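You operate a simulated robot arm through the tools that you are given. There is no shell and no other tool. Be economical: measure what you need, move in short steps, check, and stop when the job is done.

You are at the controls of a simulated robot arm. One attempt, no reset.

JOB
Pump the support beam up and rest it on its prop.
Fine: release valve shut before you pump and at the end; pump till the pointer is in the green band. Where these are worked on the way, their far stop is far enough and under half their travel is too little: release valve.

The check looks at the end state, three seconds after you hand in, the way a careful person would. Anything else that was tipped, shoved, dropped, spilled or broken makes it a failure.

ROBOT AND FRAMES
A 6-joint arm with a two-finger parallel gripper, fixed in place. Base frame: the origin is at the foot of the arm, x ahead of it, y to its left, z up. Lengths are in mm, angles in degrees, forces in N, time in s.
With the tool pointing down near the work surface it reaches from about 180 to 760 mm from the base axis. Its first joint turns from -166.0 to 166.0 degrees. Payload 3.91 kg.
The tool frame sits at the grasp point between the pads (the TCP): z along the fingers, y along the line on which they close. The tips reach 30 mm beyond it. The gripper opens to 110 mm. The fingers are 20 mm wide and 10 mm thick; the gripper's body (48 by 112 mm) begins 55 mm behind the TCP.
Orientation is that of the tool frame in the base frame, as a unit quaternion [w, x, y, z]. With the fingers straight down and closing along the base's y, the tool's x points along the base's -x, its y along +y and its z along -z.

CONTROLS
- The arm moves only by the tool nudge_tool. Its argument "increments" is a list of rows, each a list of 7 numbers: the shift along the tool's x, y, z in mm, then the turn, a rotation vector about the tool's x, y, z in degrees, then the gripper command, from -1 (fully open) to 1 (shut), values between in proportion. In form: [[dx, dy, dz, rx, ry, rz, hand], ...]. A call has 1 to 8 rows; each row shifts and turns the commanded pose from where the row before left it, along the tool's axes as they then stand. Each row takes 0.2 s and may step no farther than 50 mm and 8.6 degrees from the row before; otherwise, or with a gripper value out of range, the whole call is refused. Where a pose cannot be reached the arm comes as near as it can. A force on the tool above 40 N (or 10 N above the force at the start of the call, whichever is more), or a blocked arm, ends the call early, and 0.2 s more pass. The fingers move at their own pace (about 45 mm/s each) and stop on an object; they squeeze with about 32 N. The grip force told is the motor's: it shows also when the fingers shut on nothing. Time passes only in rows, and 0.2 s behind the last, so rows that do not move let the fingers close. It gives the time, the measured TCP pose, the force on the tool (base axes), the opening and the grip force at its end, in the units of the frame above (readings bear some noise), with the torque about the TCP (base axes, N m) and any sound that the robot's microphone picked up.
- Cameras (640 x 400 px; columns grow to the right, rows downward): "scene" is fixed at [399.8, 501.8, 1344.8]; the picture's right is [0.46, 0.89, 0.00], its down [0.86, -0.45, -0.26] and it looks along [-0.23, 0.12, -0.97] (base axes); focal length 214 px, centre (320, 200). "wrist" rides on the gripper at [71, 22, -107] in the tool frame; the picture's right is [-0.29, 0.96, 0.00], its down [-0.76, -0.23, -0.61] and it looks along [-0.58, -0.18, 0.79] (tool axes); focal length 243 px, centre (320, 200). There is no depth. A picture from a camera that has moved, and an enlarged one, comes with that camera's place and axes in the base frame and with its lens.
- capture(camera): a new picture of that camera. The clock stands still meanwhile.
- lift_body(by): slides the trunk up (or, below 0, down) by that many mm; the arm rides with it, the base frame stays. It gives what a move gives, with no picture.
- close_up(camera, box): a new picture of the part [left, top, right, bottom] of that camera's present view, enlarged. The clock stands still meanwhile.
- hand_in(): hands the job in; it is judged then, once.

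Go step by step. Nothing tells you positions but the pictures and the camera data: compare them with the known pose of the tool, close in by small moves and look again before you grip or let go. The budget is 120 turns and 84 pictures, counting those below and the enlarged ones. Unless the task says otherwise, let go and move clear before handing in, and close with one line.

The tools are called after ">>>" by a JSON object that holds its "name" and its "arguments". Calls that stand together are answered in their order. nudge_tool: Moves the arm, as the interface text tells. Its arguments: {"type":"object","properties":{"increments":{"type":"array","items":{"type":"array","items":{"type":"number"}}}},"required":["increments"]} The other tools are called the same way: lift_body (by) slides the trunk up or down; capture (camera) takes a picture; close_up (camera, box) takes an enlarged picture of a part of a camera's view; hand_in () hands the job in.

At the start:

```text
time_s: 0.0
tcp_pos: [250.0, 309.7, 1170.1]
ee_rot: [0.0, 0.0, 1.0, 0.0]
wrist_force: [-1.0, 0.0, -0.8]
wrist_torque: [0.03, 0.05, 0.01]
width: 109.6
grip_force: 0.0
trunk travel left (down, up): [-425.0, 165.0]
```

scene: 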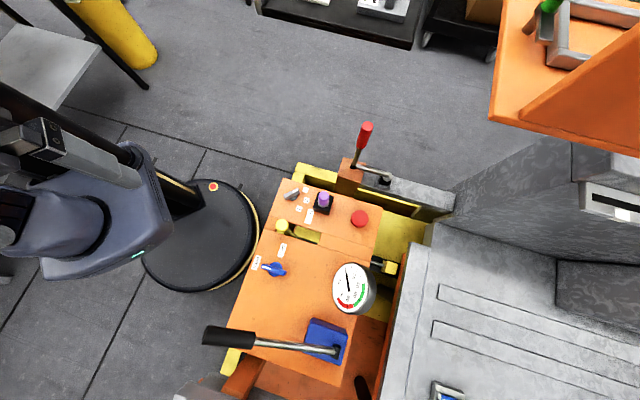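
wrist: 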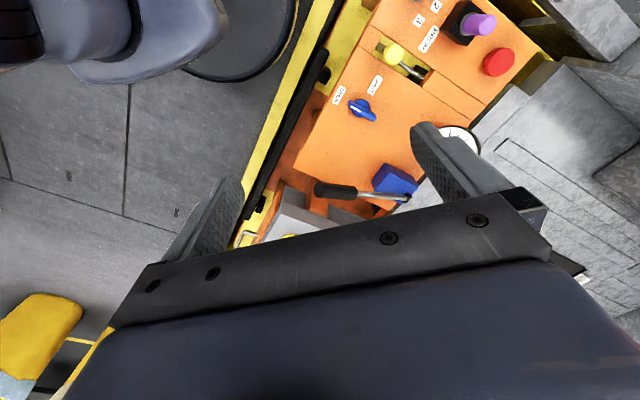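

I see an orange console with a blue knob (probably the release valve), a gauge, a pump lever with a black grip, a yellow lever in a slot, a purple switch and a red button. I'll enlarge these to read the labels.

>>> {"name": "close_up", "arguments": {"camera": "scene", "box": [220, 160, 420, 285]}}

>>> {"name": "close_up", "arguments": {"camera": "scene", "box": [180, 240, 420, 390]}}

>>> {"name": "close_up", "arguments": {"camera": "scene", "box": [300, 110, 460, 210]}}

>>> {"name": "close_up", "arguments": {"camera": "wrist", "box": [260, 0, 580, 200]}}

```text
3.20 times, centred on (320, 222) of scene
camera zoom: at [399.8, 501.8, 1344.8], right [0.46, 0.89, 0.0], down [0.86, -0.45, -0.26], along [-0.23, 0.12, -0.97], focal length 686 px, centre (320, 128)
```

zoom: 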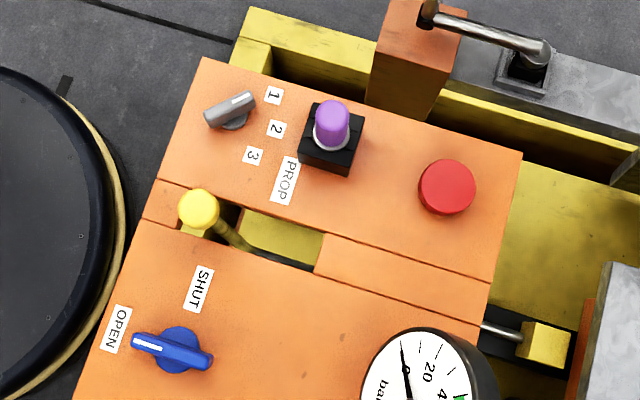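

```text
2.67 times, centred on (300, 315) of scene
camera zoom: at [399.8, 501.8, 1344.8], right [0.46, 0.89, 0.0], down [0.86, -0.45, -0.26], along [-0.23, 0.12, -0.97], focal length 572 px, centre (373, -107)
```

zoom: 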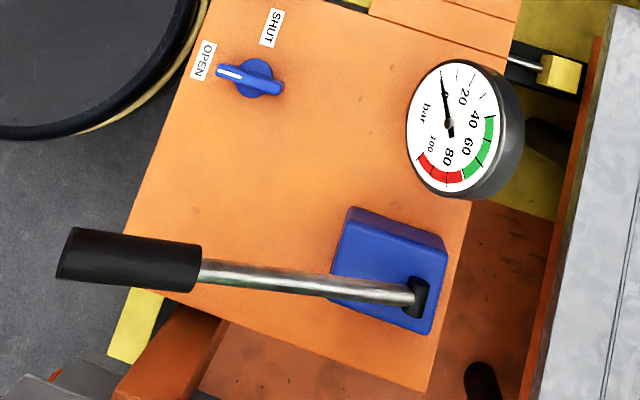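

```text
4.00 times, centred on (380, 160) of scene
camera zoom: at [399.8, 501.8, 1344.8], right [0.46, 0.89, 0.0], down [0.86, -0.45, -0.26], along [-0.23, 0.12, -0.97], focal length 858 px, centre (80, 360)
```

zoom: 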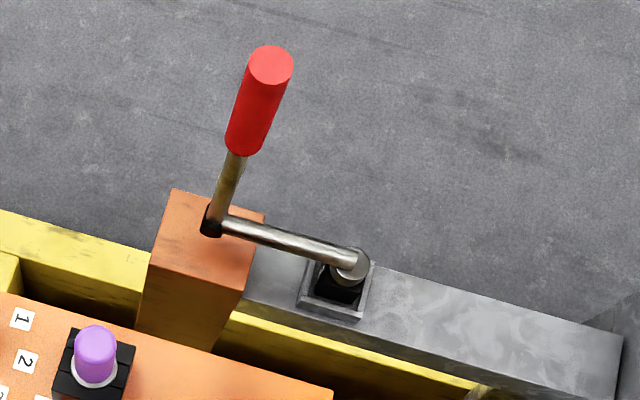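

```text
2.00 times, centred on (420, 100) of wrist
camera zoom: at [177.8, 330.0, 1276.6], right [0.29, 0.96, 0.0], down [0.76, -0.23, 0.61], along [0.58, -0.18, -0.79], focal length 485 px, centre (120, 400)
```

zoom: 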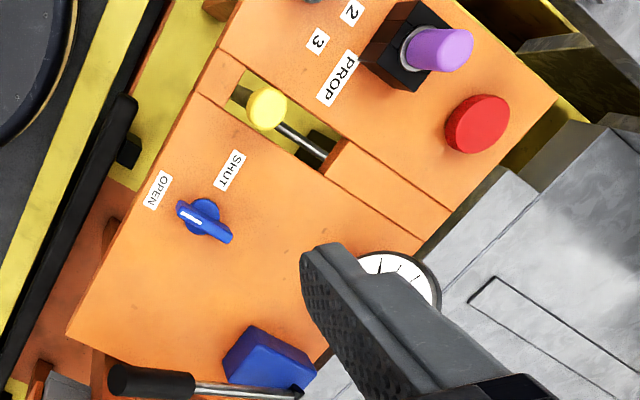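

The valve knob triangulates to about (370, 372, 699) and points to OPEN. The pump grip is at about (451, 279, 884) and its pivot at about (615, 440, 755). Next I'll look at the beam and prop area.

>>> {"name": "close_up", "arguments": {"camera": "scene", "box": [340, 200, 480, 287]}}

>>> {"name": "close_up", "arguments": {"camera": "scene", "box": [320, 200, 640, 400]}}

>>> {"name": "close_up", "arguments": {"camera": "wrist", "box": [380, 0, 640, 162]}}

```text
4.57 times, centred on (410, 244) of scene
camera zoom: at [399.8, 501.8, 1344.8], right [0.46, 0.89, 0.0], down [0.86, -0.45, -0.26], along [-0.23, 0.12, -0.97], focal length 980 px, centre (-91, 1)
```

zoom: 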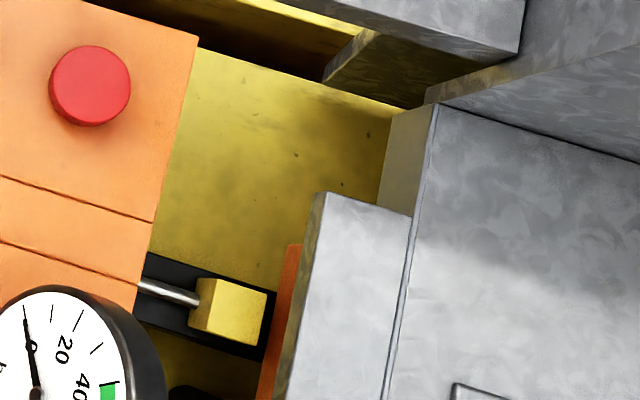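

```text
2.00 times, centred on (480, 300) of scene
camera zoom: at [399.8, 501.8, 1344.8], right [0.46, 0.89, 0.0], down [0.86, -0.45, -0.26], along [-0.23, 0.12, -0.97], focal length 429 px, centre (0, 0)
```

zoom: 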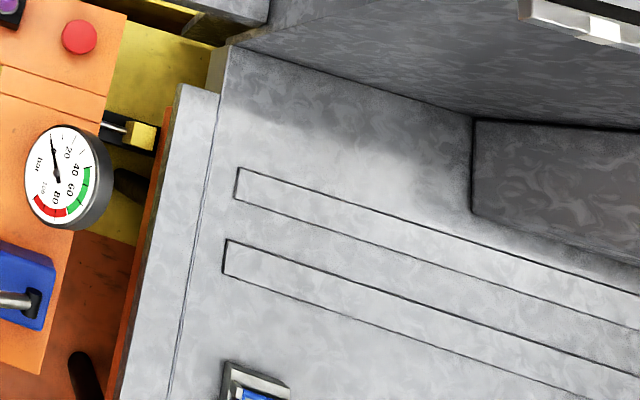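

```text
2.46 times, centred on (510, 81) of wrist
camera zoom: at [177.8, 330.0, 1276.6], right [0.29, 0.96, 0.0], down [0.76, -0.23, 0.61], along [0.58, -0.18, -0.79], focal length 597 px, centre (-148, 493)
```

zoom: 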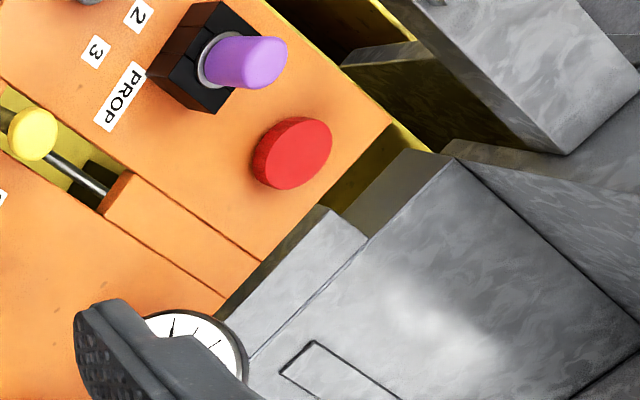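

The yellow prop slide knob sits at about (273, 445, 751), with its rod running to the yellow prop block by the beam. I'll lower the trunk and line the gripper up over the valve knob.

>>> {"name": "lift_body", "arguments": {"by": -280}}

>>> {"name": "nudge_tool", "arguments": {"increments": [[-20, 10, 0, 0, 0, -8, 0], [-20, 10, 0, 0, 0, -8, 0], [-20, 10, 0, 0, 0, -8, 0], [-20, 10, 0, 0, 0, -8, 0], [-20, 10, 0, 0, 0, -8, 0], [0, 0, 0, 0, 0, 0, 0]]}}

>>> {"name": "capture", "arguments": {"camera": "wrist"}}

>>> {"name": "capture", "arguments": {"camera": "scene"}}

```text
time_s: 2.8
tcp_pos: [249.3, 308.9, 890.8]
ee_rot: [0.0, 0.0, 1.0, 0.0]
wrist_force: [-0.6, -0.5, -0.2]
wrist_torque: [0.02, 0.03, -0.02]
width: 109.9
grip_force: 0.1
trunk travel left (down, up): [-145.0, 445.0]
```

```text
time_s: 4.2
tcp_pos: [330.4, 383.2, 893.2]
ee_rot: [0.0, -0.343, 0.939, 0.0]
wrist_force: [-0.5, 0.1, -0.3]
wrist_torque: [0.0, -0.01, 0.06]
width: 54.6
grip_force: 0.3
trunk travel left (down, up): [-145.0, 445.0]
```

```text
74 pictures are left
camera wrist: at [261.1, 352.3, 999.2], right [-0.39, 0.92, 0.0], down [0.73, 0.31, 0.61], along [0.56, 0.24, -0.79], focal length 243 px, centre (320, 200)
```

wrist: 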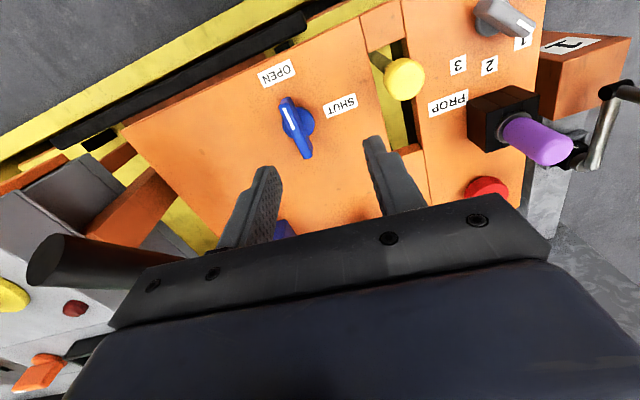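

```text
73 pictures are left
```

scene: 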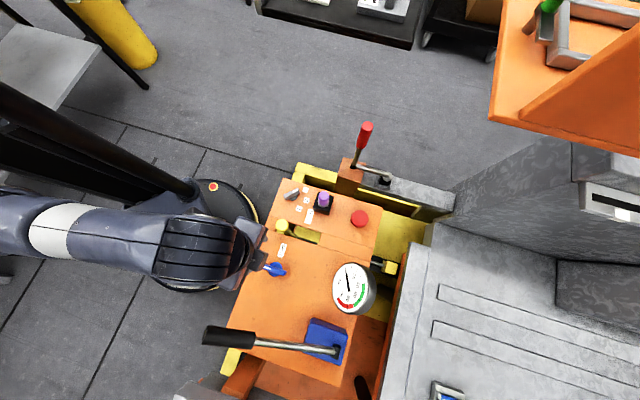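

The valve bar lies at about 40° in the base frame, centred near (374, 374), so the fingers are already square to it. I'll move over it and descend partway.

>>> {"name": "nudge_tool", "arguments": {"increments": [[-14, -18, 20, 0, 0, 0, 0], [-13.5, -17, 40, 0, 0, 0, 0], [0, 0, 40, 0, 0, 0, 0], [0, 0, 20, 0, 0, 0, 0], [0, 0, 0, 0, 0, 0, 0]]}}

>>> {"name": "capture", "arguments": {"camera": "wrist"}}

>>> {"name": "close_up", "arguments": {"camera": "scene", "box": [220, 200, 380, 300]}}

```text
time_s: 5.4
tcp_pos: [375.2, 374.4, 768.8]
ee_rot: [0.001, -0.342, 0.94, 0.0]
wrist_force: [0.2, 0.5, -0.3]
wrist_torque: [0.03, -0.03, 0.0]
width: 55.0
grip_force: 0.0
trunk travel left (down, up): [-145.0, 445.0]
```

```text
72 pictures are left
camera wrist: at [305.8, 344.5, 875.6], right [-0.39, 0.92, 0.0], down [0.73, 0.31, 0.61], along [0.56, 0.24, -0.79], focal length 243 px, centre (320, 200)
```

wrist: 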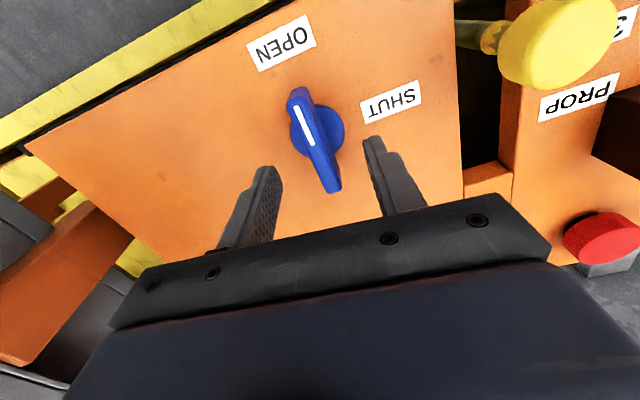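

```text
4.00 times, centred on (300, 250) of scene
camera zoom: at [399.8, 501.8, 1344.8], right [0.46, 0.89, 0.0], down [0.86, -0.45, -0.26], along [-0.23, 0.12, -0.97], focal length 858 px, centre (400, 0)
```

zoom: 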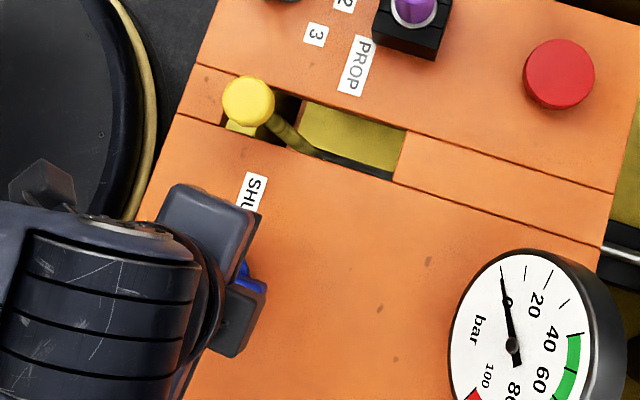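

The knob is well centred, about 2 mm off. I'll descend around the bar and close gently.

>>> {"name": "nudge_tool", "arguments": {"increments": [[2.5, 0, 20, 0, 0, 0, 0], [0, 0, 15, 0, 0, 0, 0], [0, 0, 8, 0, 0, 0, 0], [0, 0, 0, 0, 0, 0, 0]]}}

>>> {"name": "capture", "arguments": {"camera": "wrist"}}

```text
time_s: 6.4
tcp_pos: [370.5, 374.6, 730.7]
ee_rot: [0.003, -0.342, 0.94, 0.001]
wrist_force: [-0.2, 0.8, 21.5]
wrist_torque: [-0.41, -0.13, -0.04]
width: 54.9
grip_force: 0.1
trunk travel left (down, up): [-145.0, 445.0]
```

```text
70 pictures are left
camera wrist: at [301.7, 343.2, 836.1], right [-0.39, 0.92, 0.0], down [0.73, 0.31, 0.61], along [0.56, 0.24, -0.79], focal length 243 px, centre (320, 200)
```

wrist: 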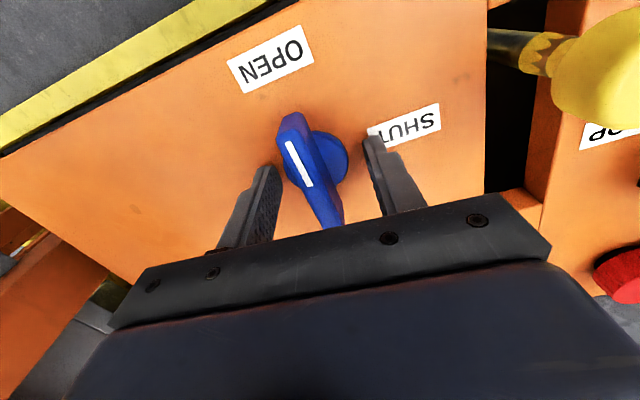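

The tips touched the panel at about z = 700. I'll back off 4 mm, shift about 7 mm toward the bar centre and close.

>>> {"name": "nudge_tool", "arguments": {"increments": [[0, 0, -5, 0, 0, 0, 0], [6, -2, 0, 0, 0, 0, 0], [0, 0, 0, 0, 0, 0, 0.4], [0, 0, 0, 0, 0, 0, 0.8], [0, 0, 0, 0, 0, 0, 1], [0, 0, 0, 0, 0, 0, 1]]}}

>>> {"name": "capture", "arguments": {"camera": "wrist"}}

```text
time_s: 7.8
tcp_pos: [368.0, 369.8, 731.2]
ee_rot: [-0.002, -0.343, 0.939, 0.0]
wrist_force: [-10.8, 4.6, -13.3]
wrist_torque: [0.69, 0.0, 0.12]
width: 39.7
grip_force: 45.0
trunk travel left (down, up): [-145.0, 445.0]
```

```text
69 pictures are left
camera wrist: at [299.5, 338.6, 837.9], right [-0.39, 0.92, 0.0], down [0.73, 0.31, 0.61], along [0.56, 0.24, -0.8], focal length 243 px, centre (320, 200)
```

wrist: 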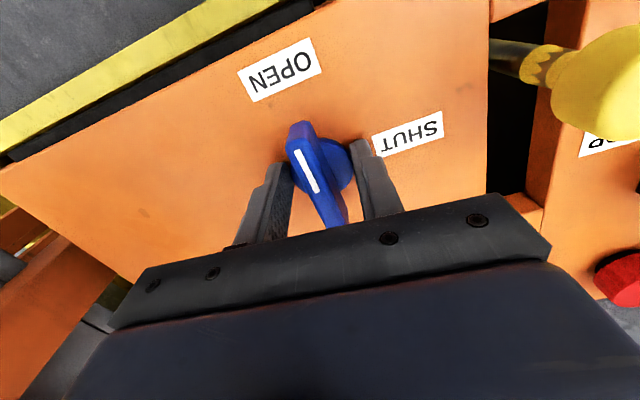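

The fingers closed on the round hub (40 mm) rather than the bar. I'll open, rise 10 mm and close again.

>>> {"name": "nudge_tool", "arguments": {"increments": [[0, 0, 0, 0, 0, 0, 0], [0, 0, 0, 0, 0, 0, 0], [2, 0, -10, 0, 0, 0, 0], [0, 0, 0, 0, 0, 0, 0.5], [0, 0, 0, 0, 0, 0, 0.9], [0, 0, 0, 0, 0, 0, 1], [0, 0, 0, 0, 0, 0, 1]]}}

>>> {"name": "capture", "arguments": {"camera": "wrist"}}

```text
time_s: 9.4
tcp_pos: [367.1, 367.0, 743.4]
ee_rot: [0.0, -0.342, 0.94, 0.0]
wrist_force: [-1.4, 2.1, 2.3]
wrist_torque: [0.01, 0.05, 0.68]
width: 14.2
grip_force: 45.7
trunk travel left (down, up): [-145.0, 445.0]
```

```text
68 pictures are left
camera wrist: at [298.1, 336.9, 849.9], right [-0.39, 0.92, 0.0], down [0.73, 0.31, 0.61], along [0.56, 0.24, -0.79], focal length 243 px, centre (320, 200)
```

wrist: 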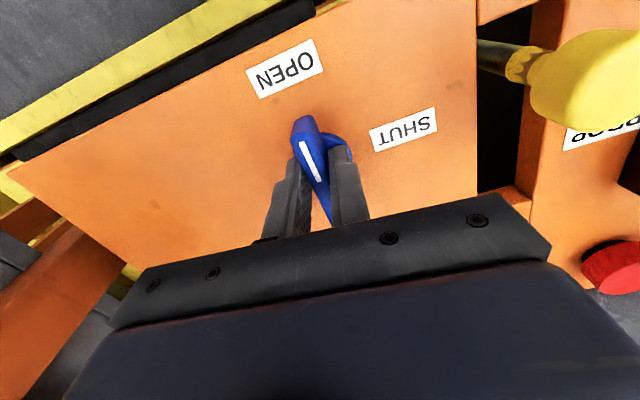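

The bar is gripped (14 mm). I'll turn it clockwise seen from above, toward SHUT.

>>> {"name": "nudge_tool", "arguments": {"increments": [[0, 0, 0, 0, 0, 8, 1], [0, 0, 0, 0, 0, 8, 1], [0, 0, 0, 0, 0, 8, 1], [0, 0, 0, 0, 0, 8, 1], [0, 0, 0, 0, 0, 0, 1]]}}

>>> {"name": "capture", "arguments": {"camera": "wrist"}}

```text
time_s: 10.6
tcp_pos: [366.0, 366.7, 743.7]
ee_rot: [0.0, -0.071, 0.998, 0.0]
wrist_force: [-6.3, 5.9, 5.9]
wrist_torque: [-0.08, 0.28, 2.18]
width: 29.1
grip_force: 45.2
trunk travel left (down, up): [-145.0, 445.0]
```

```text
67 pictures are left
camera wrist: at [292.1, 376.9, 849.6], right [0.15, 0.99, 0.0], down [0.78, -0.12, 0.61], along [0.6, -0.09, -0.79], focal length 243 px, centre (320, 200)
```

wrist: 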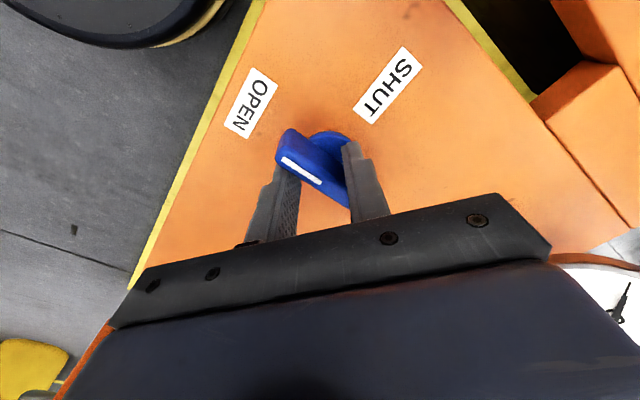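

The knob barely followed while the fingers spread to 29 mm, so it may be stiff or slow. I'll hold this twist a moment to see whether it creeps.

>>> {"name": "nudge_tool", "arguments": {"increments": [[0, 0, 0, 0, 0, 0, 1], [0, 0, 0, 0, 0, 0, 1], [0, 0, 0, 0, 0, 0, 1], [0, 0, 0, 0, 0, 0, 1], [0, 0, 0, 0, 0, 0, 1]]}}

>>> {"name": "close_up", "arguments": {"camera": "wrist", "box": [200, 60, 440, 210]}}

```text
time_s: 11.8
tcp_pos: [367.5, 367.0, 743.6]
ee_rot: [-0.001, -0.07, 0.998, 0.001]
wrist_force: [-10.4, 8.9, 6.5]
wrist_torque: [0.12, 0.23, 2.13]
width: 29.4
grip_force: 44.6
trunk travel left (down, up): [-145.0, 445.0]
```

```text
2.67 times, centred on (320, 135) of wrist
camera zoom: at [292.1, 376.9, 849.5], right [0.15, 0.99, 0.0], down [0.78, -0.12, 0.61], along [0.6, -0.09, -0.79], focal length 647 px, centre (320, 373)
```

zoom: 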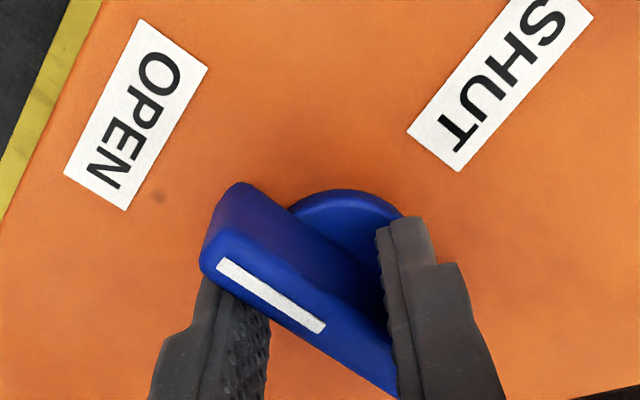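

The bar hasn't moved (still at about 44.5°), so the valve is stiff. I'll use the fingers as a fork instead: open them to about 56 mm so they bear farther out on the bar, keep the tool centred on the hub, and turn.

>>> {"name": "nudge_tool", "arguments": {"increments": [[0, 0, 0, 0, 0, 0, 0], [0, 0, 4, 0, 0, 0, 0], [0, 0, 0, 0, 0, 5, 0], [0, 0, 0, 0, 0, 5, 0], [0, 0, 0, 0, 0, 5, 0], [0, 0, 0, 0, 0, 5, 0]]}}

>>> {"name": "capture", "arguments": {"camera": "wrist"}}

```text
time_s: 13.2
tcp_pos: [367.3, 365.7, 739.4]
ee_rot: [0.0, 0.105, 0.994, 0.0]
wrist_force: [-1.2, 1.0, -0.6]
wrist_torque: [-0.02, 0.02, 0.06]
width: 55.4
grip_force: 0.5
trunk travel left (down, up): [-145.0, 445.0]
```

```text
65 pictures are left
camera wrist: at [301.1, 401.6, 845.0], right [0.48, 0.88, 0.0], down [0.7, -0.38, 0.61], along [0.53, -0.29, -0.79], focal length 243 px, centre (320, 200)
```

wrist: 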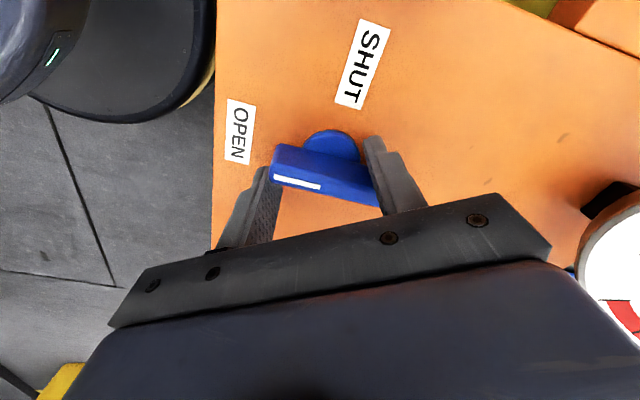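

The bar is only about 52 mm long and fits inside that gap. I'll back off, set a 44 mm gap so the pads bear near the bar ends, and turn again.

>>> {"name": "nudge_tool", "arguments": {"increments": [[0, 0, 0, 0, 0, -8, 0], [0, 0, 0, 0, 0, -8, 0.1], [0, 0, 0, 0, 0, -4, 0.2], [0, 0, 0, 0, 0, 0, 0.2], [0, 0, 0, 0, 0, 5, 0.2], [0, 0, 0, 0, 0, 5, 0.2], [0, 0, 0, 0, 0, 5, 0.2]]}}

>>> {"name": "nudge_tool", "arguments": {"increments": [[0, 0, 0, 0, 0, 6, 0.25], [0, 0, 0, 0, 0, 6, 0.25], [0, 0, 0, 0, 0, 0, 0.25]]}}

>>> {"name": "capture", "arguments": {"camera": "wrist"}}

```text
time_s: 14.8
tcp_pos: [367.5, 367.6, 738.2]
ee_rot: [0.0, 0.062, 0.998, 0.0]
wrist_force: [-1.4, 0.2, 0.8]
wrist_torque: [-0.03, 0.05, 0.48]
width: 46.0
grip_force: 10.3
trunk travel left (down, up): [-145.0, 445.0]
```

```text
time_s: 15.6
tcp_pos: [364.7, 367.8, 738.3]
ee_rot: [-0.001, 0.165, 0.986, 0.0]
wrist_force: [-23.6, 9.8, -0.3]
wrist_torque: [-0.02, 0.67, 0.95]
width: 57.5
grip_force: 16.8
trunk travel left (down, up): [-145.0, 445.0]
```

```text
64 pictures are left
camera wrist: at [304.0, 410.5, 845.1], right [0.59, 0.81, 0.0], down [0.65, -0.46, 0.61], along [0.49, -0.36, -0.8], focal length 243 px, centre (320, 200)
```

wrist: 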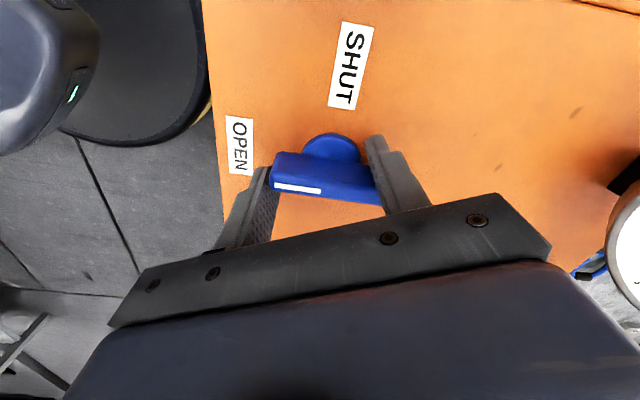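

The fingers sprang open because the grip command was weak. I'll wedge the bar with full closing force and turn further, watching the torque as it builds.

>>> {"name": "nudge_tool", "arguments": {"increments": [[0, 0, 0, 0, 0, -8, 0], [0, 0, 0, 0, 0, -8, 0], [0, 0, 0, 0, 0, -8, 0], [0, 0, 0, 0, 0, -8, 0], [0, 0, 0, 0, 0, -6, 0.3], [0, 0, 0, 0, 0, 0, 1], [0, 0, 0, 0, 0, 0, 1], [0, 0, 0, 0, 0, 0, 1]]}}

>>> {"name": "nudge_tool", "arguments": {"increments": [[0, 0, 0, 0, 0, 8, 1], [0, 0, 0, 0, 0, 8, 1], [0, 0, 0, 0, 0, 4, 1], [0, 0, 0, 0, 0, 0, 1]]}}

>>> {"name": "nudge_tool", "arguments": {"increments": [[0, 0, 0, 0, 0, 4, 1], [0, 0, 0, 0, 0, 4, 1], [0, 0, 0, 0, 0, 0, 1]]}}

>>> {"name": "capture", "arguments": {"camera": "wrist"}}

```text
time_s: 17.4
tcp_pos: [367.0, 367.6, 737.7]
ee_rot: [0.0, -0.167, 0.986, 0.0]
wrist_force: [-0.6, 1.4, -0.5]
wrist_torque: [0.04, -0.11, 0.96]
width: 23.3
grip_force: 45.2
trunk travel left (down, up): [-145.0, 445.0]
```

```text
time_s: 18.4
tcp_pos: [366.8, 365.9, 738.4]
ee_rot: [0.001, 0.008, 1.0, 0.0]
wrist_force: [-7.3, 2.1, 6.7]
wrist_torque: [0.0, 0.12, 2.9]
width: 36.5
grip_force: 44.6
trunk travel left (down, up): [-145.0, 445.0]
```

```text
time_s: 19.2
tcp_pos: [367.1, 367.1, 738.1]
ee_rot: [0.001, 0.073, 0.997, 0.001]
wrist_force: [-10.7, 12.1, 8.6]
wrist_torque: [0.4, -0.17, 5.2]
width: 42.4
grip_force: 45.1
trunk travel left (down, up): [-145.0, 445.0]
```

```text
63 pictures are left
camera wrist: at [298.8, 398.1, 844.4], right [0.43, 0.9, 0.0], down [0.72, -0.34, 0.61], along [0.55, -0.26, -0.79], focal length 243 px, centre (320, 200)
```

wrist: 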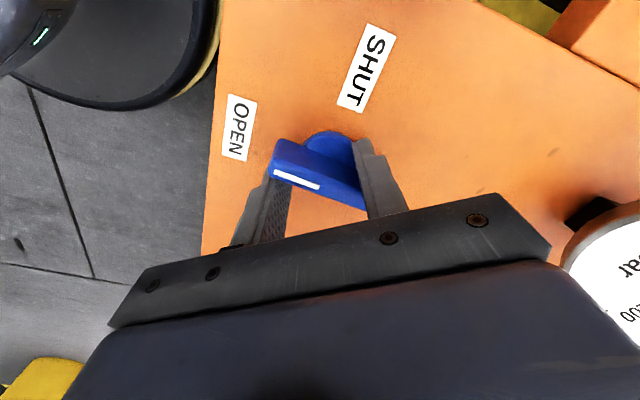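

It withstood 5 N·m without moving, so that way is blocked and I won't force it. I'll regrip square and gently test the other direction.

>>> {"name": "nudge_tool", "arguments": {"increments": [[0, 0, 0, 0, 0, 0, 0], [0, 0, 0, 0, 0, -8, 0], [0, 0, 0, 0, 0, -8, 0], [0, 0, 0, 0, 0, -8, 0], [0, 0, 0, 0, 0, -8, 0], [0, 0, 0, 0, 0, -8, 0], [0, 0, -4, 0, 0, -6, 0], [0, 0, 0, 0, 0, 0, 0.6]]}}

>>> {"name": "nudge_tool", "arguments": {"increments": [[0, 0, 0, 0, 0, 0, 1], [0, 0, 0, 0, 0, 0, 1], [0, 0, 0, 0, 0, 0, 1], [0, 0, 0, 0, 0, -4, 1], [0, 0, 0, 0, 0, -4, 1], [0, 0, 0, 0, 0, -4, 1], [0, 0, 0, 0, 0, 0, 1]]}}

>>> {"name": "capture", "arguments": {"camera": "wrist"}}

```text
time_s: 21.0
tcp_pos: [367.1, 364.9, 741.8]
ee_rot: [0.0, -0.318, 0.948, 0.0]
wrist_force: [0.3, 0.0, 0.3]
wrist_torque: [0.0, -0.02, -0.02]
width: 22.0
grip_force: 0.1
trunk travel left (down, up): [-145.0, 445.0]
```

```text
time_s: 22.6
tcp_pos: [367.3, 366.6, 741.7]
ee_rot: [0.0, -0.415, 0.91, -0.001]
wrist_force: [-11.6, 10.6, -3.2]
wrist_torque: [1.03, -0.34, 0.05]
width: 12.9
grip_force: 45.3
trunk travel left (down, up): [-145.0, 445.0]
```

```text
62 pictures are left
camera wrist: at [303.4, 325.7, 848.7], right [-0.53, 0.85, 0.0], down [0.67, 0.42, 0.61], along [0.51, 0.32, -0.79], focal length 243 px, centre (320, 200)
```

wrist: 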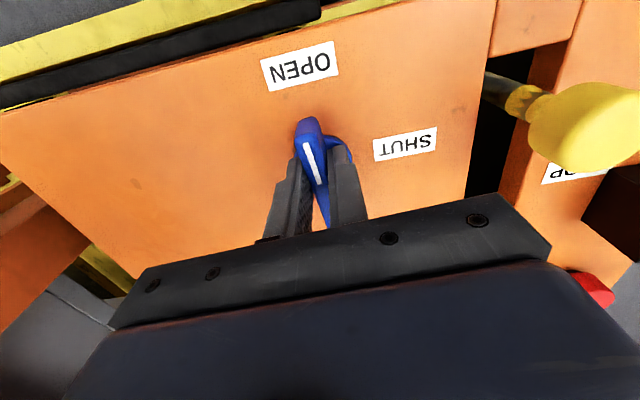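

The grip is square on the bar with almost no torque after 12° of turn. I'll continue a little in this direction to see whether the knob follows.

>>> {"name": "nudge_tool", "arguments": {"increments": [[0, 0, 0, 0, 0, -5, 1], [0, 0, 0, 0, 0, -5, 1], [0, 0, 0, 0, 0, -5, 1], [0, 0, 0, 0, 0, 0, 1]]}}

>>> {"name": "capture", "arguments": {"camera": "wrist"}}

```text
time_s: 23.6
tcp_pos: [368.2, 365.8, 741.7]
ee_rot: [0.0, -0.53, 0.848, -0.001]
wrist_force: [3.9, 0.3, -7.4]
wrist_torque: [1.28, -0.53, 0.0]
width: 12.8
grip_force: 45.2
trunk travel left (down, up): [-145.0, 445.0]
```

```text
61 pictures are left
camera wrist: at [317.0, 310.0, 848.7], right [-0.73, 0.68, 0.0], down [0.54, 0.58, 0.61], along [0.41, 0.44, -0.79], focal length 243 px, centre (320, 200)
```

wrist: 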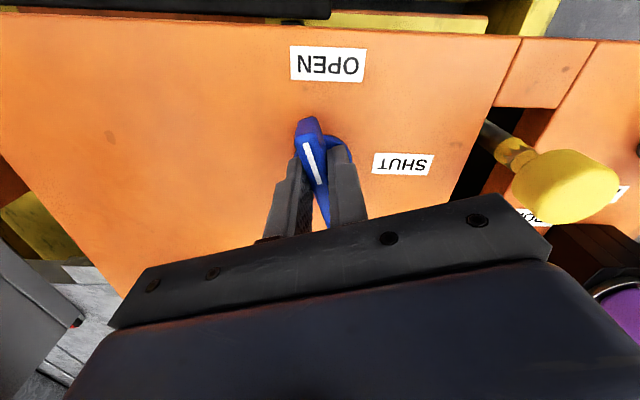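

The knob follows freely counter-clockwise with almost no torque, so its travel goes that way. I'll keep turning and watch for the stop.

>>> {"name": "nudge_tool", "arguments": {"increments": [[0, 0, 0, 0, 0, -8, 1], [0, 0, 0, 0, 0, -8, 1], [0, 0, 0, 0, 0, -8, 1], [0, 0, 0, 0, 0, -8, 1], [0, 0, 0, 0, 0, -5, 1], [0, 0, 0, 0, 0, 0, 1]]}}

>>> {"name": "capture", "arguments": {"camera": "wrist"}}

```text
time_s: 24.6
tcp_pos: [371.8, 364.2, 741.0]
ee_rot: [-0.001, 0.735, -0.678, 0.004]
wrist_force: [20.8, -4.1, -5.9]
wrist_torque: [0.15, 0.72, -0.15]
width: 13.0
grip_force: 44.6
trunk travel left (down, up): [-145.0, 445.0]
stopped in row 5: the force on the tool passed its limit at 42 N (the readings are from after the stop); the commanded pose is now the measured one
```

```text
60 pictures are left
camera wrist: at [354.2, 291.4, 848.8], right [-0.98, 0.21, -0.01], down [0.16, 0.78, 0.61], along [0.14, 0.59, -0.79], focal length 243 px, centre (320, 200)
```

wrist: 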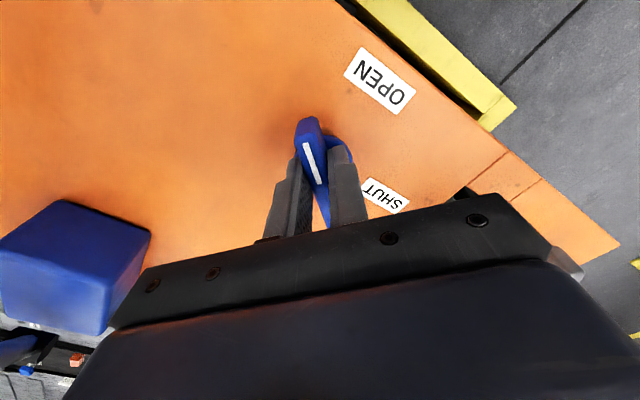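

The knob has turned about 50°, and the side force shows the true hub is nearer (371, 372). I'll open slightly, recentre, regrip and continue.

>>> {"name": "nudge_tool", "arguments": {"increments": [[0, 0, 0, 0, 0, 0, 0.5], [-7.5, 0, 0, 0, 0, 0, 0.5], [0, 0, 0, 0, 0, 0, 1], [0, 0, 0, 0, 0, 0, 1], [0, 0, 0, 0, 0, -5, 1], [0, 0, 0, 0, 0, -5, 1], [0, 0, 0, 0, 0, 0, 1]]}}

>>> {"name": "nudge_tool", "arguments": {"increments": [[0, 0, 0, 0, 0, -6, 1], [0, 0, 0, 0, 0, -6, 1], [0, 0, 0, 0, 0, -6, 1], [0, 0, 0, 0, 0, 0, 1]]}}

>>> {"name": "capture", "arguments": {"camera": "wrist"}}

```text
time_s: 26.2
tcp_pos: [370.5, 373.0, 743.2]
ee_rot: [-0.002, 0.792, -0.61, 0.003]
wrist_force: [26.9, 8.0, -3.4]
wrist_torque: [1.15, 0.82, 0.07]
width: 13.0
grip_force: 45.1
trunk travel left (down, up): [-145.0, 445.0]
```

```text
time_s: 27.2
tcp_pos: [370.2, 373.3, 742.3]
ee_rot: [-0.001, 0.878, -0.479, 0.004]
wrist_force: [28.0, 4.6, 3.9]
wrist_torque: [0.41, 0.73, 0.08]
width: 12.9
grip_force: 45.3
trunk travel left (down, up): [-145.0, 445.0]
```

```text
59 pictures are left
camera wrist: at [388.8, 301.1, 849.7], right [-0.96, -0.28, -0.01], down [-0.22, 0.76, 0.61], along [-0.16, 0.58, -0.8], focal length 243 px, centre (320, 200)
```

wrist: 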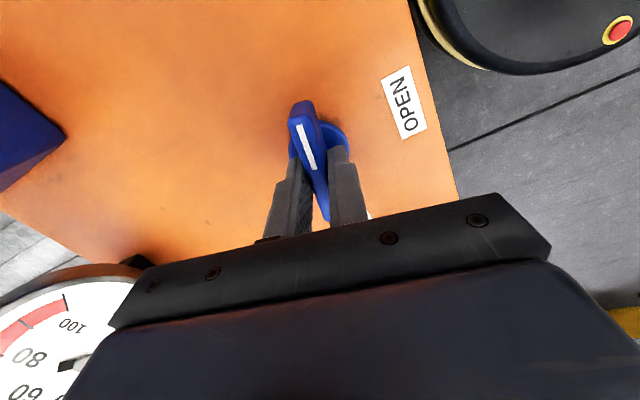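

It is still turning freely at about 80° from the start. I'll shift slightly to relieve the side force and keep going.

>>> {"name": "nudge_tool", "arguments": {"increments": [[1.6, -2.5, 0, 0, 0, 0, 1], [0, 0, 0, 0, 0, -6, 1], [0, 0, 0, 0, 0, -6, 1], [0, 0, 0, 0, 0, -6, 1], [0, 0, 0, 0, 0, 0, 1]]}}

>>> {"name": "capture", "arguments": {"camera": "wrist"}}

```text
time_s: 28.4
tcp_pos: [369.6, 373.3, 744.0]
ee_rot: [-0.001, 0.942, -0.335, 0.002]
wrist_force: [-9.7, -2.6, 6.3]
wrist_torque: [0.46, 0.9, -1.16]
width: 14.6
grip_force: 45.3
trunk travel left (down, up): [-145.0, 445.0]
```

```text
58 pictures are left
camera wrist: at [409.9, 310.5, 849.7], right [-0.83, -0.56, 0.0], down [-0.45, 0.66, 0.6], along [-0.34, 0.5, -0.8], focal length 243 px, centre (320, 200)
```

wrist: 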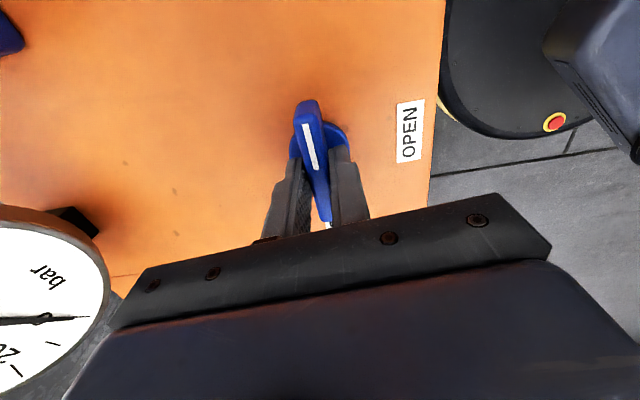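

The torque rose at about 90° of turn, so the knob is at its far stop with the bar now in line with SHUT. I'll let go, rise and look.

>>> {"name": "nudge_tool", "arguments": {"increments": [[0, 0, 0, 0, 0, 0, 0], [0, 0, 0, 0, 0, 0, -0.2], [0, 0, -20, 0, 0, 0, -0.2], [0, 0, -50, 0, 0, 0, -0.2], [0, 0, -50, 0, 0, 0, -0.2], [0, 0, -50, 0, 0, 0, -0.2], [0, 0, 0, 0, 0, 0, -0.2]]}}

>>> {"name": "capture", "arguments": {"camera": "wrist"}}

>>> {"name": "close_up", "arguments": {"camera": "scene", "box": [220, 200, 380, 300]}}

```text
time_s: 30.1
tcp_pos: [368.2, 370.6, 913.9]
ee_rot: [-0.001, 0.942, -0.335, 0.004]
wrist_force: [0.2, 0.1, -0.1]
wrist_torque: [0.03, -0.02, 0.0]
width: 66.1
grip_force: 0.0
trunk travel left (down, up): [-145.0, 445.0]
```

```text
57 pictures are left
camera wrist: at [408.8, 308.3, 1020.6], right [-0.83, -0.56, 0.0], down [-0.45, 0.66, 0.6], along [-0.33, 0.5, -0.8], focal length 243 px, centre (320, 200)
```

wrist: 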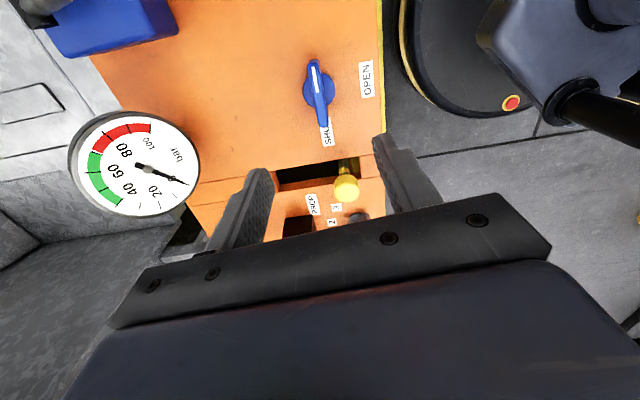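

```text
4.00 times, centred on (300, 250) of scene
camera zoom: at [399.8, 501.8, 1344.8], right [0.46, 0.89, 0.0], down [0.86, -0.45, -0.26], along [-0.23, 0.12, -0.97], focal length 858 px, centre (400, 0)
```

zoom: 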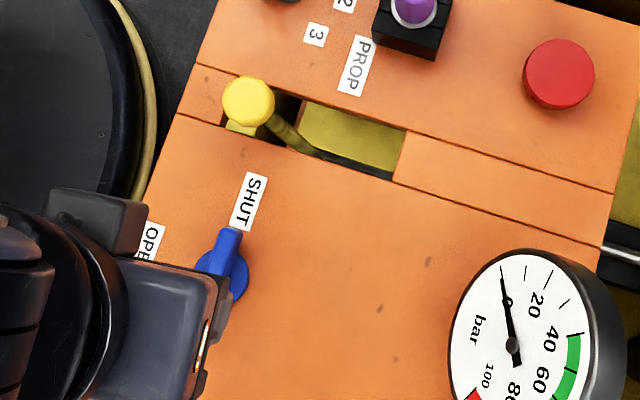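

The bar now lies along SHUT. I'll raise, rotate back toward the pump lever's plane and look at the pump grip.

>>> {"name": "nudge_tool", "arguments": {"increments": [[0, 0, -50, 0, 0, 8, -0.4], [0, 0, -30, 0, 0, 8, -0.4], [0, 0, 0, 0, 0, 8, -0.4], [0, 0, 0, 0, 0, 8, -0.4], [0, 0, 0, 0, 0, 8, -0.4], [0, 0, 0, 0, 0, 8, -0.4], [0, 0, 0, 0, 0, 8, -0.4], [0, 0, 0, 0, 0, 8, -0.4]]}}

>>> {"name": "nudge_tool", "arguments": {"increments": [[0, 0, 0, 0, 0, 8, -0.4], [0, 0, 0, 0, 0, 8, -0.4], [0, 0, 0, 0, 0, 8, -0.4], [0, 0, 0, 0, 0, 8, -0.4], [0, 0, 0, 0, 0, 2, -0.4], [0, 0, 0, 0, 0, 0, -0.4]]}}

>>> {"name": "capture", "arguments": {"camera": "wrist"}}

```text
time_s: 31.9
tcp_pos: [355.8, 358.5, 951.3]
ee_rot: [0.004, -0.619, 0.785, -0.003]
wrist_force: [-0.2, -0.1, 0.4]
wrist_torque: [0.02, -0.02, 0.02]
width: 77.0
grip_force: 0.2
out of reach, approached as far as the arm can: row 1, 2
trunk travel left (down, up): [-145.0, 445.0]
```

```text
time_s: 33.2
tcp_pos: [357.7, 359.2, 951.6]
ee_rot: [0.004, -0.364, 0.931, -0.001]
wrist_force: [0.7, 1.1, 0.3]
wrist_torque: [-0.04, -0.01, 0.0]
width: 77.0
grip_force: 0.1
trunk travel left (down, up): [-145.0, 445.0]
```

```text
55 pictures are left
camera wrist: at [289.1, 325.7, 1057.0], right [-0.44, 0.9, 0.0], down [0.71, 0.35, 0.61], along [0.55, 0.27, -0.79], focal length 243 px, centre (320, 200)
```

wrist: 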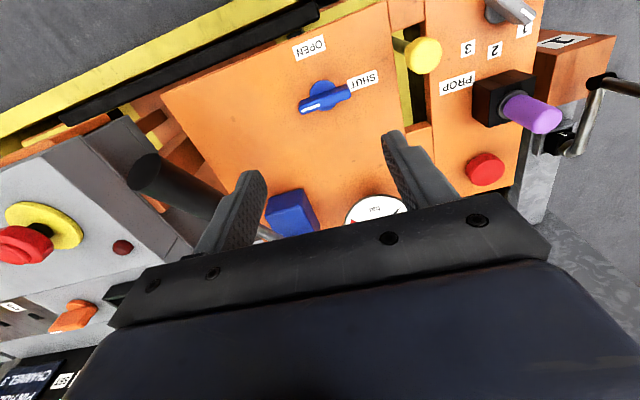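

The pump grip's end triangulates to about (424, 254, 909). I'll raise the trunk 50 mm, move over the grip and look.

>>> {"name": "lift_body", "arguments": {"by": 50}}

>>> {"name": "nudge_tool", "arguments": {"increments": [[-3, -40, 0, 0, 0, 0, -0.4], [-3, -40, 0, 0, 0, 0, -0.4], [-6, -41, 0, 0, 0, 0, -0.4], [0, 0, 0, 0, 0, 0, -0.4]]}}

>>> {"name": "capture", "arguments": {"camera": "wrist"}}

>>> {"name": "capture", "arguments": {"camera": "scene"}}

```text
time_s: 34.2
tcp_pos: [356.8, 359.5, 1001.4]
ee_rot: [0.005, -0.365, 0.931, -0.001]
wrist_force: [0.0, -0.1, -0.3]
wrist_torque: [-0.01, 0.05, 0.03]
width: 76.8
grip_force: 0.1
trunk travel left (down, up): [-195.0, 395.0]
```

```text
time_s: 35.2
tcp_pos: [449.2, 275.8, 997.3]
ee_rot: [0.006, -0.365, 0.931, -0.001]
wrist_force: [0.2, 0.1, -1.1]
wrist_torque: [0.0, 0.02, -0.03]
width: 76.9
grip_force: 0.1
trunk travel left (down, up): [-195.0, 395.0]
```

```text
54 pictures are left
camera wrist: at [381.7, 242.3, 1103.0], right [-0.44, 0.9, 0.0], down [0.71, 0.35, 0.62], along [0.56, 0.27, -0.79], focal length 243 px, centre (320, 200)
```

wrist: 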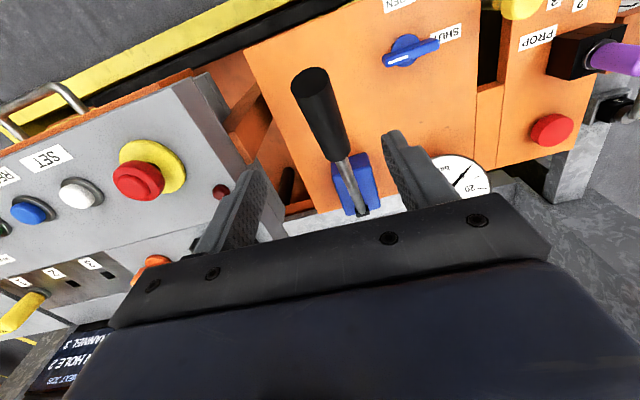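

```text
53 pictures are left
```

scene: 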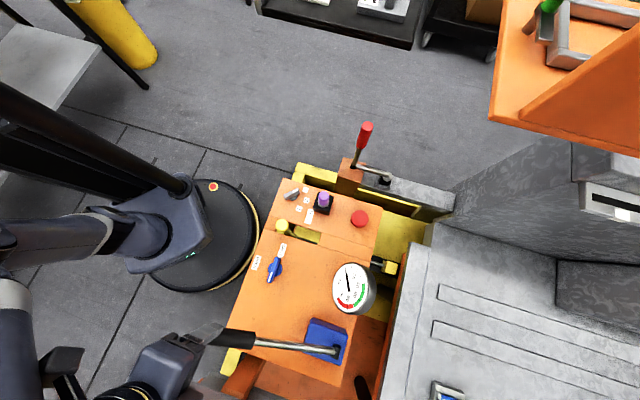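

The grip's axis passes through about (447, 278, 889), almost under the tool. I'll descend and straddle it.

>>> {"name": "nudge_tool", "arguments": {"increments": [[0, 3, 35, 0, 0, 0, -0.4], [0, 0, 35, 0, 0, 0, -0.4], [0, 0, 33, 0, 0, 0, -0.4], [0, 0, 0, 0, 0, 0, -0.4]]}}

>>> {"name": "capture", "arguments": {"camera": "wrist"}}

```text
time_s: 36.2
tcp_pos: [449.7, 279.2, 900.5]
ee_rot: [0.004, -0.365, 0.931, -0.002]
wrist_force: [-0.4, -0.4, 0.1]
wrist_torque: [0.01, -0.04, 0.02]
width: 77.0
grip_force: 0.0
trunk travel left (down, up): [-195.0, 395.0]
```

```text
52 pictures are left
camera wrist: at [381.0, 246.0, 1006.9], right [-0.44, 0.9, 0.0], down [0.71, 0.35, 0.62], along [0.55, 0.27, -0.79], focal length 243 px, centre (320, 200)
```

wrist: 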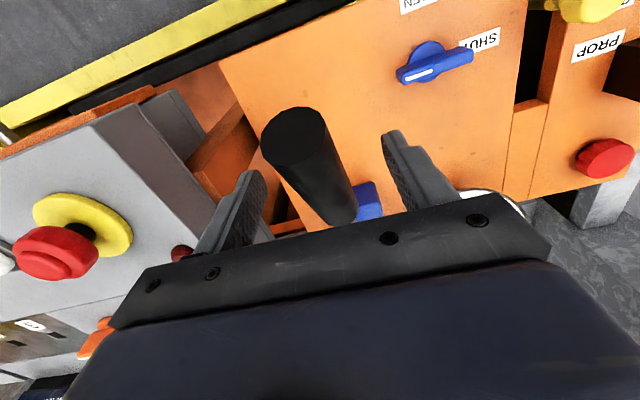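

The fingers straddle the grip cleanly. I'll lower 12 mm, close, and start a short pump stroke along the lever's arc.

>>> {"name": "nudge_tool", "arguments": {"increments": [[0, 0, 12, 0, 0, 0, -0.4], [0, 0, 0, 0, 0, 0, 0.2], [0, 0, 0, 0, 0, 0, 1], [0, 0, 0, 0, 0, 0, 1], [0, 0, 0, 0, 0, 0, 1]]}}

>>> {"name": "nudge_tool", "arguments": {"increments": [[10.8, 0, 20.8, 0, 0, 0, 1], [9, 0, 21.7, 0, 0, 0, 1], [0, 0, 0, 0, 0, 0, 1]]}}

>>> {"name": "close_up", "arguments": {"camera": "scene", "box": [180, 240, 420, 390]}}

```text
time_s: 37.4
tcp_pos: [450.0, 280.5, 888.7]
ee_rot: [0.004, -0.366, 0.931, -0.001]
wrist_force: [3.1, -3.4, -1.8]
wrist_torque: [0.35, 0.25, 0.53]
width: 30.4
grip_force: 41.9
trunk travel left (down, up): [-195.0, 395.0]
```

```text
time_s: 38.2
tcp_pos: [435.4, 266.3, 843.9]
ee_rot: [0.006, -0.365, 0.931, -0.001]
wrist_force: [25.6, -1.9, 2.5]
wrist_torque: [1.11, -0.42, 1.02]
width: 30.1
grip_force: 45.1
trunk travel left (down, up): [-195.0, 395.0]
```

```text
2.67 times, centred on (300, 315) of scene
camera zoom: at [399.8, 501.8, 1344.8], right [0.46, 0.89, 0.0], down [0.86, -0.45, -0.26], along [-0.23, 0.12, -0.97], focal length 572 px, centre (373, -107)
```

zoom: 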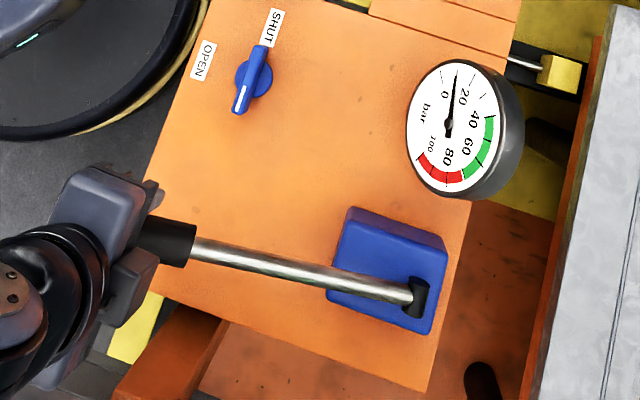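

The gauge rose from 0 to about 8, so the valve is indeed shut and the pump works. I'll continue the stroke down.

>>> {"name": "nudge_tool", "arguments": {"increments": [[3, 0, 22.4, 0, 0, 0, 1], [5.1, 0, 22.9, 0, 0, 0, 1], [3, 0, 23, 0, 0, 0, 1], [0, 0, 0, 0, 0, 0, 1]]}}

>>> {"name": "close_up", "arguments": {"camera": "scene", "box": [180, 240, 420, 390]}}

```text
time_s: 39.2
tcp_pos: [428.1, 257.9, 777.0]
ee_rot: [0.005, -0.365, 0.931, -0.002]
wrist_force: [21.0, -25.0, 8.1]
wrist_torque: [1.06, -0.44, 0.82]
width: 30.2
grip_force: 45.4
trunk travel left (down, up): [-195.0, 395.0]
```

```text
2.67 times, centred on (300, 315) of scene
camera zoom: at [399.8, 501.8, 1344.8], right [0.46, 0.89, 0.0], down [0.86, -0.45, -0.26], along [-0.23, 0.12, -0.97], focal length 572 px, centre (373, -107)
```

zoom: 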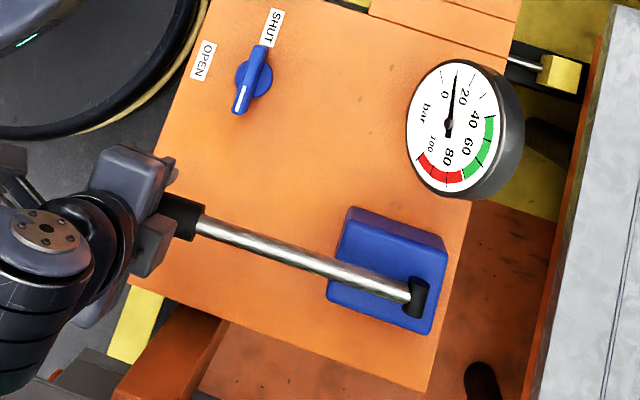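

The needle held at about 8 over this part of the stroke. I'll ease the side force and continue down to find the stroke's end.

>>> {"name": "nudge_tool", "arguments": {"increments": [[0, -4, 0, 0, 0, 0, 1], [1, 0, 15, 0, 0, 0, 1], [0, 0, 15, 0, 0, 0, 1], [0, 0, 0, 0, 0, 0, 1]]}}

>>> {"name": "close_up", "arguments": {"camera": "scene", "box": [180, 240, 420, 390]}}

```text
time_s: 40.2
tcp_pos: [428.8, 258.0, 746.9]
ee_rot: [0.006, -0.365, 0.931, 0.0]
wrist_force: [-2.2, 6.1, 33.0]
wrist_torque: [-0.03, -0.13, 0.99]
width: 30.0
grip_force: 45.7
trunk travel left (down, up): [-195.0, 395.0]
```

```text
2.67 times, centred on (300, 315) of scene
camera zoom: at [399.8, 501.8, 1344.8], right [0.46, 0.89, 0.0], down [0.86, -0.45, -0.26], along [-0.23, 0.12, -0.97], focal length 572 px, centre (373, -107)
```

zoom: 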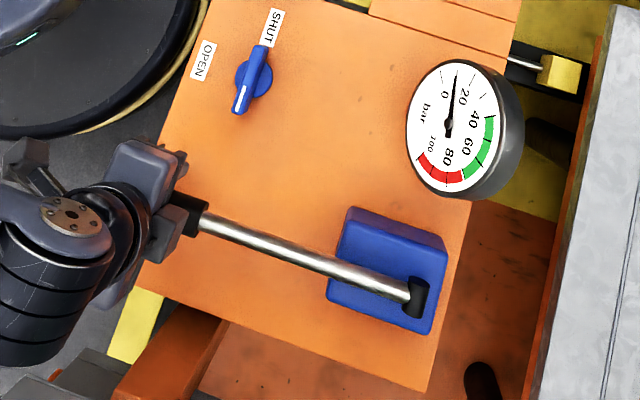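

The bottom of the stroke is at about z = 747, with force rising. I'll raise the lever back up the same arc and check the gauge.

>>> {"name": "nudge_tool", "arguments": {"increments": [[0, 0, -15, 0, 0, 0, 1], [0, 0, -15, 0, 0, 0, 1], [-2, 0, -22, 0, 0, 0, 1], [-3, 0, -22, 0, 0, 0, 1], [-6, 0, -22, 0, 0, 0, 1], [-9, 0, -22, 0, 0, 0, 1], [-10.5, 2, -21, 0, 0, 0, 1], [0, 0, 0, 0, 0, 0, 1]]}}

>>> {"name": "close_up", "arguments": {"camera": "scene", "box": [180, 240, 420, 390]}}

```text
time_s: 42.0
tcp_pos: [446.8, 275.7, 883.8]
ee_rot: [0.001, -0.364, 0.931, -0.003]
wrist_force: [-15.2, -7.3, -28.8]
wrist_torque: [0.25, 0.27, 0.96]
width: 30.4
grip_force: 45.4
trunk travel left (down, up): [-195.0, 395.0]
```

```text
2.67 times, centred on (300, 315) of scene
camera zoom: at [399.8, 501.8, 1344.8], right [0.46, 0.89, 0.0], down [0.86, -0.45, -0.26], along [-0.23, 0.12, -0.97], focal length 572 px, centre (373, -107)
```

zoom: 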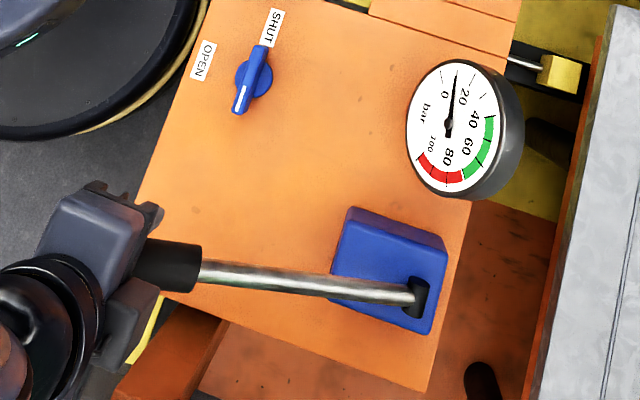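

The lever is at its top stop and the gauge still reads about 8. I'll do a second full stroke down and read it.

>>> {"name": "nudge_tool", "arguments": {"increments": [[9, -2, 18, 0, 0, 0, 1], [9, 0, 22, 0, 0, 0, 1], [6, 0, 22, 0, 0, 0, 1], [3, 0, 22, 0, 0, 0, 1], [2, 0, 22, 0, 0, 0, 1], [0, 0, 15, 0, 0, 0, 1], [0, 0, 14, 0, 0, 0, 1], [0, 0, 0, 0, 0, 0, 1]]}}

>>> {"name": "close_up", "arguments": {"camera": "scene", "box": [180, 240, 420, 390]}}

```text
time_s: 43.8
tcp_pos: [429.2, 257.9, 751.6]
ee_rot: [0.006, -0.365, 0.931, -0.001]
wrist_force: [-5.0, 5.8, 33.5]
wrist_torque: [-0.01, -0.16, 0.96]
width: 30.2
grip_force: 45.3
trunk travel left (down, up): [-195.0, 395.0]
```

```text
2.67 times, centred on (300, 315) of scene
camera zoom: at [399.8, 501.8, 1344.8], right [0.46, 0.89, 0.0], down [0.86, -0.45, -0.26], along [-0.23, 0.12, -0.97], focal length 572 px, centre (373, -107)
```

zoom: 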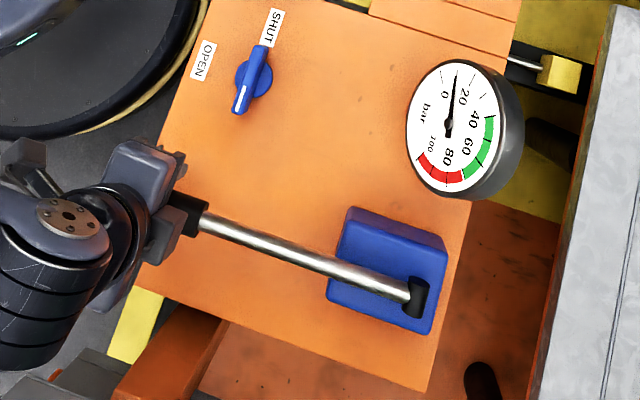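

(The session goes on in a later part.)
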